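You operate a simulated robot arm through the tools that you are given. There is no shell and no other tool. Be economical: measure what you need, move in short steps, check, and stop when the job is done.

Carry out the task below with a simulated robot arm. There is one attempt and no reset: what you move stays moved.

TASK
Turn the tolerance dial to 0.03.
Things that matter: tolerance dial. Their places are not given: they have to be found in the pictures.

It is judged by the outcome, as a careful person would: the job done as asked, and still so three seconds after it is handed in. It fails if anything else is knocked over, pushed out of place, dropped, spilled or broken.

THE ROBOT
A 7-joint arm with a two-finger parallel gripper, fixed in place. Base frame: the origin is at the foot of the arm, x ahead of it, y to its left, z up. Lengths are in mm, angles in degrees, forces in N, time in s.
Its first joint turns from -66.0 to 66.0 degrees. Payload 2.5 kg.
Tool frame: the origin (TCP) lies between the finger pads and is the grasp point; the fingertips stand 23 mm ahead of it; z points along the fingers, y is the line along which they close. The gripper opens to 94 mm. The fingers are 38 mm wide and 10 mm thick; the gripper's body (54 by 96 mm) begins 39 mm behind the TCP.
Orientation is that of the tool frame in the base frame, as a unit quaternion [w, x, y, z]. With the fingers straight down and closing along the base's y, the tool's x points along the base's -x, its y along +y and its z along -z.

THE INTERFACE
- The arm moves only by the tool move_arm. Its argument "plan" is a list of rows, each an object of numbers (a shift or turn left out is 0, a gripper value left out holds the last): "dx", "dy", "dz": the shift along the tool's x, y, z in units of 400 mm (1.0 is 400 mm); "rx", "ry", "rz": the turn, a rotation vector about the tool's x, y, z in units of 120 degrees (1.0 is 120 degrees). In form: [{"dx": .., "dy": .., "dz": .., "rx": .., "ry": .., "rz": ..}, ...]. A call has 1 to 8 rows; each row is the pose to reach, as a shift and turn from the pose commanded when the call began, along the tool's axes at that moment. "claw" is the finger opening in mm, from 0 to 94, set as the call begins (left out, the last holds). A call with a number of a shift or a turn outside -1 to 1 is refused whole. A row lasts 0.2 s, in which the tool goes at most 50 mm and 8.6 degrees; a call with a longer step from one row to the next is refused whole, and so is a gripper value outside its range. A pose out of reach is approached as far as the arm can. The call stops where the force on the tool passes 40 N (or 10 N more than at its start, if that is more) or the arm is blocked; 0.2 s more then pass. The fingers move at their own pace (about 108 mm/s each) and stop on an object; they squeeze with about 26 N. The grip force told is the motor's: it shows also when the fingers shut on nothing. Time passes only in rows, and 0.2 s behind the last, so rows that repeat a pose let the fingers close. It gives the time, the measured TCP pose, the force on the tool (base axes), the opening and the grip force at its end, in the units of the frame above (readings bear some noise).
- Cameras (640 x 400 px; columns grow to the right, rows downward): "scene" is fixed at [105.4, -393.8, 585]; the picture's right is [0.93, -0.38, 0.00], its down [-0.06, -0.15, -0.99] and it looks along [0.37, 0.91, -0.17] (base axes); focal length 353 px, centre (320, 200). "wrist" rides on the gripper at [-39, 0, -44] in the tool frame; the picture's right is [0.00, -1.00, 0.00], its down [0.97, 0.00, -0.24] and it looks along [0.24, 0.00, 0.97] (tool axes); focal length 218 px, centre (320, 200).
- grab_frame(camera): a new picture of that camera. No time passes.
- pixel_to_xyz(camera, pixels): for up to 12 pixels [column, row] of the newest picture of that camera ("zoom" is the newest enlarged one), the place [x, y, z] in the base frame of the surface seen there, good to about 2 mm. No time passes.
- zoom(camera, box): a new picture of the part [left, top, right, bottom] of that camera's present view, enlarged. No time passes.
- sign_off(): hands the job in; it is judged then, once.

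Work in short steps. Measure before you move; look again where a grasp or a placing could have gone wrong, and mend it. You have 60 turns and 20 pictures in all, the two below and enlarged ones among them. Open the gripper and draw the arm clear of the work before you hand the job in, unless the task says otherwise; then end with one line.

The tools are called after "Emit:" as name(argument=value, ...) on one line, values as JSON. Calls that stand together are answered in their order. move_arm: Moves the arm, as the interface text tells. Its arguments: {"type":"object","properties":{"plan":{"type":"array","items":{"type":"object","properties":{"dx":{"type":"number"},"dy":{"type":"number"},"dz":{"type":"number"},"rx":{"type":"number"},"ry":{"type":"number"},"rz":{"type":"number"}}}},"claw":{"type":"number"}},"required":["plan"]} The other tools are called the same way: grab_frame (camera) takes a picture; pixel_to_xyz (camera, pixels) gives the place of the surface under pixels of a picture; zoom (camera, box) takes an enlarged picture of a part of a camera's view; sign_off () hands the job in.

At the start:

```text
time_s: 0.0
tool_pos: [339.3, -9.6, 546.2]
tool_rot: [0.0, 0.0, 1.0, -0.001]
wrist_force: [0.0, 0.6, -0.6]
gripper_width: 94.1
gripper_force: 0.0
```

scene: 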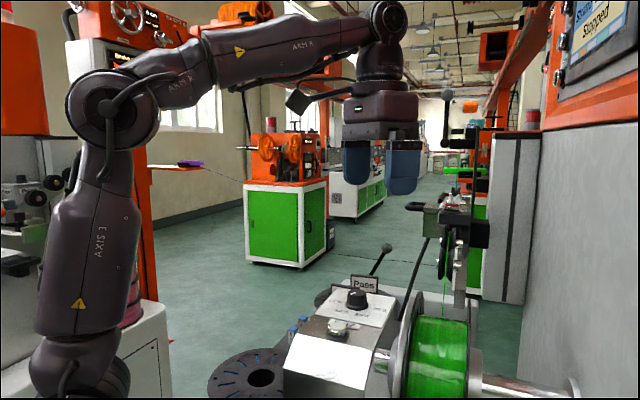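
wrist: 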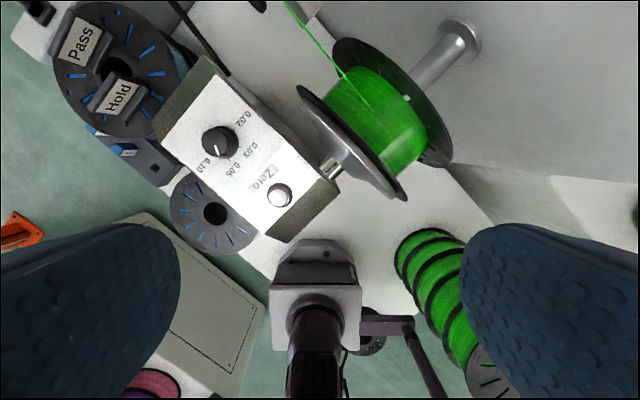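

The wrist picture shows the dial (black knob) at about (220,141) with labels 0.02, 0.03, 0.06, 0.10 around it. I enlarge it.

Emit:
zoom(camera="wrist", box=[150, 70, 310, 230])

Emit:
zoom(camera="scene", box=[270, 250, 430, 390])

Emit:
pixel_to_xyz(camera="wrist", pixels=[[220, 141], [207, 136], [244, 119], [252, 150], [234, 170], [203, 165], [280, 195], [200, 90], [262, 215], [300, 150], [330, 130], [245, 141]])

```text
2.50 times, centred on (230, 150) of wrist
```

zoom: 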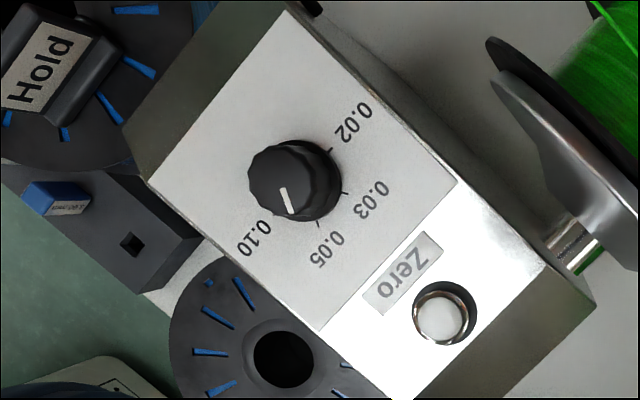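

```text
2.86 times, centred on (350, 320) of scene
```

zoom: 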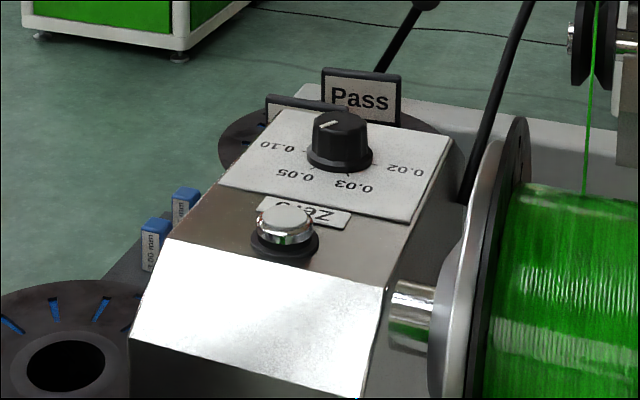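

```text
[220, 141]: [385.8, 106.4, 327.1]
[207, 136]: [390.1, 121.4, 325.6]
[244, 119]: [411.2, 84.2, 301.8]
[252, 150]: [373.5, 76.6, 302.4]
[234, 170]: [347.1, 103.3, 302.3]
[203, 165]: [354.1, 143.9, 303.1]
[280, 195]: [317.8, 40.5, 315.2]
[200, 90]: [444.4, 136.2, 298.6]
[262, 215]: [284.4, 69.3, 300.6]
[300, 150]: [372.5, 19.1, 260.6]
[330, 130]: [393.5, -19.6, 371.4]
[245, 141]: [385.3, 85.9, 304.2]
```

The knob now points between 0.10 and 0.05. I measure the knob top, pointer ends and ticks precisely.

Emit:
pixel_to_xyz(camera="wrist", pixels=[[215.2, 146], [218.8, 154.8], [240.5, 147], [234.8, 129.8], [229.2, 160], [214, 141], [205, 135], [212, 128], [225, 150], [230, 150], [238, 141], [211, 160]])

Emit:
pixel_to_xyz(camera="zoom", pixels=[[340, 118], [320, 130], [338, 135], [310, 160], [370, 160], [340, 172], [303, 150], [385, 165], [345, 177], [313, 168], [362, 110], [367, 145]])

Emit:
zoom(camera="wrist", box=[190, 115, 254, 171])

```text
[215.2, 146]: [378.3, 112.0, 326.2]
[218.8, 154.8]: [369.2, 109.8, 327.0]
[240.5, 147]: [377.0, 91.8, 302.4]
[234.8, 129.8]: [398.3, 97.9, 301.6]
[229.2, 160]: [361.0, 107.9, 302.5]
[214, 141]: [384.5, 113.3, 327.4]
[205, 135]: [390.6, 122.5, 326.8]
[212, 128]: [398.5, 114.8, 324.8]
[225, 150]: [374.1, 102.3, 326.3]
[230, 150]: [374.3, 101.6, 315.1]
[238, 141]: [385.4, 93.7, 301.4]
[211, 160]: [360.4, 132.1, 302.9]
```

```text
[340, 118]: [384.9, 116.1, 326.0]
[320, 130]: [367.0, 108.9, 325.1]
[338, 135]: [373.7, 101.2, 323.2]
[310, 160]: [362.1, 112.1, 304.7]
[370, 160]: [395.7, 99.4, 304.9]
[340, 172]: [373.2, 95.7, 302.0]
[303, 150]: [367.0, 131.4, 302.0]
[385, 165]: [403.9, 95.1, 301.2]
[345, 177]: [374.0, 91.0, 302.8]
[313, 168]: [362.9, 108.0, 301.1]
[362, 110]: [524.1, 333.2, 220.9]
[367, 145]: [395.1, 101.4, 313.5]
```

```text
7.14 times, centred on (222, 143) of wrist
```

zoom: 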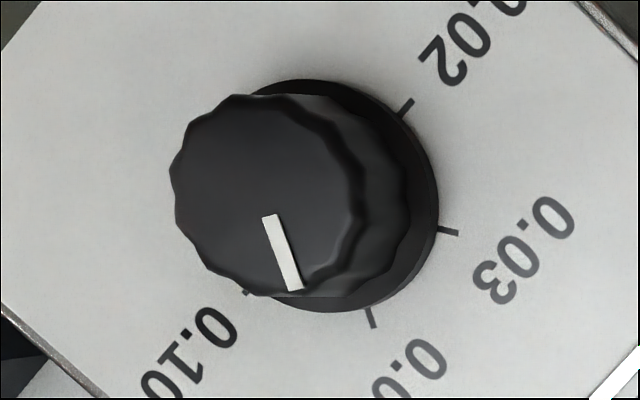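

The pointer sits at 0.05 (about −163° about the knob centre (383,114)); the 0.03 tick is at about −105°, so it needs about +59° counterclockwise seen from above. I check the obstacles' heights nearby.

Emit:
pixel_to_xyz(camera="wrist", pixels=[[118, 95], [85, 40], [135, 85], [105, 70], [70, 55], [100, 20], [200, 40], [225, 70], [175, 10], [300, 90], [340, 60], [127, 150]])

Emit:
pixel_to_xyz(camera="scene", pixels=[[350, 278], [378, 278], [388, 248], [374, 270], [425, 245], [412, 300], [322, 295], [300, 325], [440, 322], [405, 310], [337, 325]])

```text
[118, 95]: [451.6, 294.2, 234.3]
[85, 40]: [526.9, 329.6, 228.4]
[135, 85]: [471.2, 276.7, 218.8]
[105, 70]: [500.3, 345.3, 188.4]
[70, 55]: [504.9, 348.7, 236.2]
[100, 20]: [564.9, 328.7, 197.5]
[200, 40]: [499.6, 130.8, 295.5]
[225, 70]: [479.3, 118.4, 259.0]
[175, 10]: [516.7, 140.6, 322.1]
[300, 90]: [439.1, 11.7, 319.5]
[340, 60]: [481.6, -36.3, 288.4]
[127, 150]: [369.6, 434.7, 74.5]
```

```text
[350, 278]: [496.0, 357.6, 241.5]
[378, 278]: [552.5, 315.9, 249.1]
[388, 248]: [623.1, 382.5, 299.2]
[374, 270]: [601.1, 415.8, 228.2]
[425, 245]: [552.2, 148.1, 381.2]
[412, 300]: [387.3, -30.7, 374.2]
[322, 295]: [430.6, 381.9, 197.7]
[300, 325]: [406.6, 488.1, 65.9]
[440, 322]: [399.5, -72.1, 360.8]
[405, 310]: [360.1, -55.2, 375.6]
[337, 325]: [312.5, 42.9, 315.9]
```

The surroundings are well clear. I move above the knob at z≈420 with the hand yawed −30°, opening 70 mm.

Emit:
move_arm(claw=70, plan=[{"dx": -0.022, "dy": 0.062, "dz": 0.05, "rz": 0.05}, {"dx": -0.044, "dy": 0.124, "dz": 0.11, "rz": 0.1}, {"dx": -0.066, "dy": 0.186, "dz": 0.18, "rz": 0.15}, {"dx": -0.088, "dy": 0.248, "dz": 0.25, "rz": 0.2}, {"dx": -0.109, "dy": 0.309, "dz": 0.315, "rz": 0.25}, {"dx": -0.109, "dy": 0.309, "dz": 0.315, "rz": 0.25}])

Emit:
grab_frame(camera="wrist")

```text
time_s: 1.4
tool_pos: [382.7, 113.5, 420.0]
tool_rot: [0.0, 0.26, 0.966, 0.0]
wrist_force: [-0.2, -0.3, 0.4]
gripper_width: 70.2
gripper_force: 0.1
```

```text
14 pictures are left
```

wrist: 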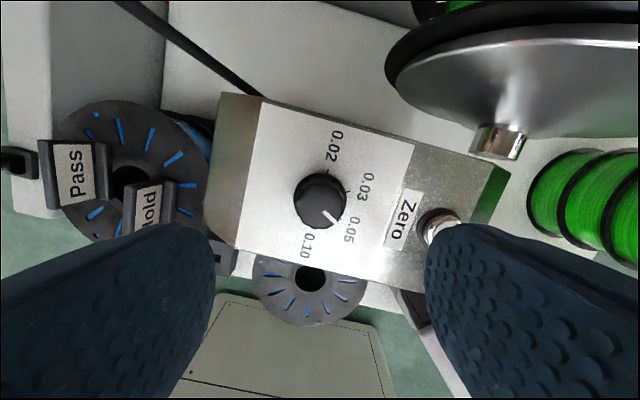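

The knob is centred at column 320 between the fingers. I descend to z≈333 (fingertips ≈310, above the flange), then close.

Emit:
move_arm(plan=[{"dz": 0.08}, {"dz": 0.15}, {"dz": 0.19}, {"dz": 0.2175}])

Emit:
zoom(camera="scene", box=[280, 220, 440, 340])

```text
time_s: 2.4
tool_pos: [382.8, 112.7, 332.5]
tool_rot: [0.0, 0.259, 0.966, 0.0]
wrist_force: [0.8, -0.4, -1.1]
gripper_width: 70.0
gripper_force: 0.1
```

```text
3.33 times, centred on (360, 280) of scene
```

zoom: 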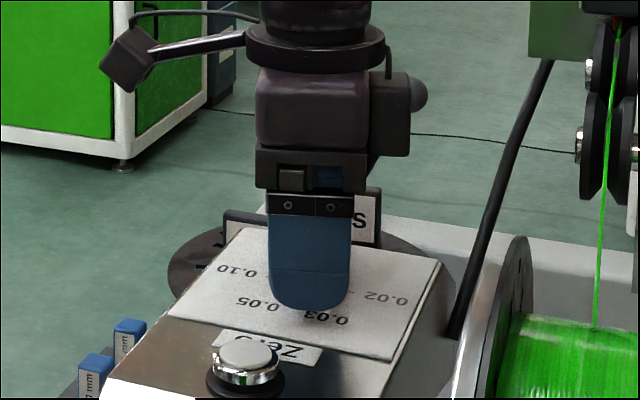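

No contact; the finger stands beside the knob. I close on it.

Emit:
move_arm(claw=0, plan=[{}, {}, {}])

Emit:
grab_frame(camera="wrist")

```text
time_s: 3.2
tool_pos: [383.0, 115.4, 332.4]
tool_rot: [0.0, 0.259, 0.966, 0.0]
wrist_force: [1.2, 0.9, -3.5]
gripper_width: 32.9
gripper_force: 44.1
```

```text
12 pictures are left
```

wrist: 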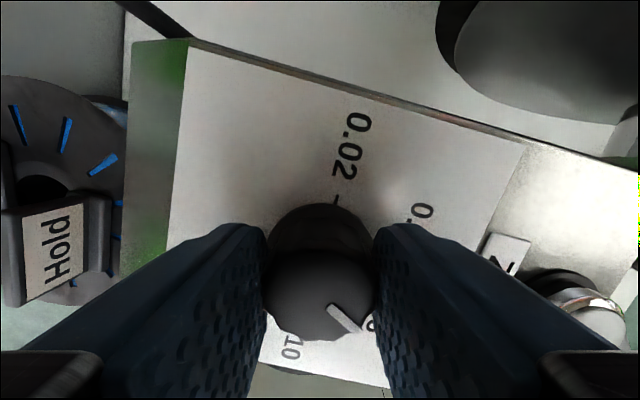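

The knob is gripped (32.9 mm, pads both sides). I turn +59° about base z (rz negative) in eight steps.

Emit:
move_arm(plan=[{"rz": -0.062}, {"rz": -0.123}, {"rz": -0.185}, {"rz": -0.246}, {"rz": -0.308}, {"rz": -0.369}, {"rz": -0.431}, {"rz": -0.492}])

Emit:
grab_frame(camera="wrist")

```text
time_s: 5.0
tool_pos: [383.0, 113.7, 331.8]
tool_rot: [0.0, -0.252, 0.968, 0.0]
wrist_force: [11.5, 10.2, -20.0]
gripper_width: 32.6
gripper_force: 45.2
```

```text
11 pictures are left
```

wrist: 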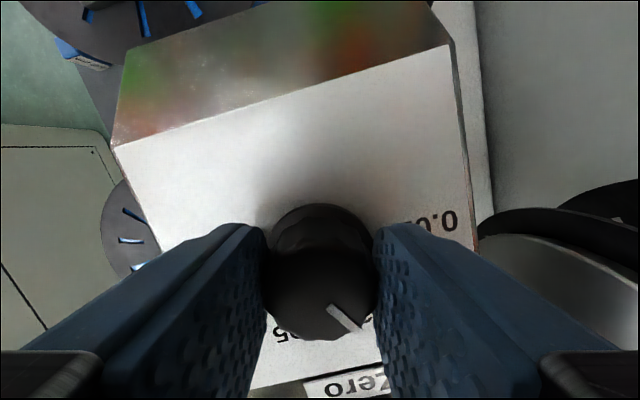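

The knob turned with the hand. I open the fingers and rise to check.

Emit:
move_arm(claw=70, plan=[{}, {}, {}])

Emit:
move_arm(plan=[{"dz": -0.07}, {"dz": -0.15}, {"dz": -0.22}, {"dz": -0.3}, {"dz": -0.3}])

Emit:
zoom(camera="wrist", box=[270, 160, 370, 230])

```text
time_s: 5.8
tool_pos: [383.6, 113.3, 333.6]
tool_rot: [-0.001, -0.251, 0.968, 0.0]
wrist_force: [0.5, -0.7, 0.8]
gripper_width: 70.0
gripper_force: 0.1
```

```text
time_s: 7.0
tool_pos: [383.4, 112.3, 454.1]
tool_rot: [0.0, -0.251, 0.968, 0.0]
wrist_force: [0.5, -0.2, -0.1]
gripper_width: 69.9
gripper_force: 0.1
```

```text
5.71 times, centred on (320, 195) of wrist
```

zoom: 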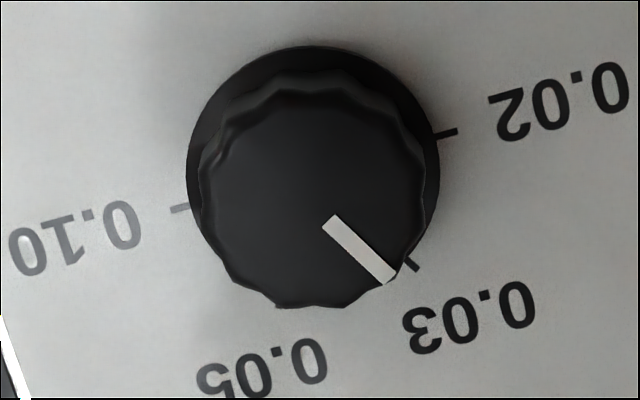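

The pointer runs from (330,222) to (391,278), about 42.5°. The 0.03 tick is at about 42.8° from the dial centre, so they agree. The hand is open and 120 mm above the dial, so I hand the job in.

Emit:
sign_off()

```text
The job is handed in.
```

The tolerance dial is turned from 0.05 to 0.03, with the pointer lined up on the 0.03 tick in the last wrist picture; the gripper is open and clear, and I saw nothing else disturbed.
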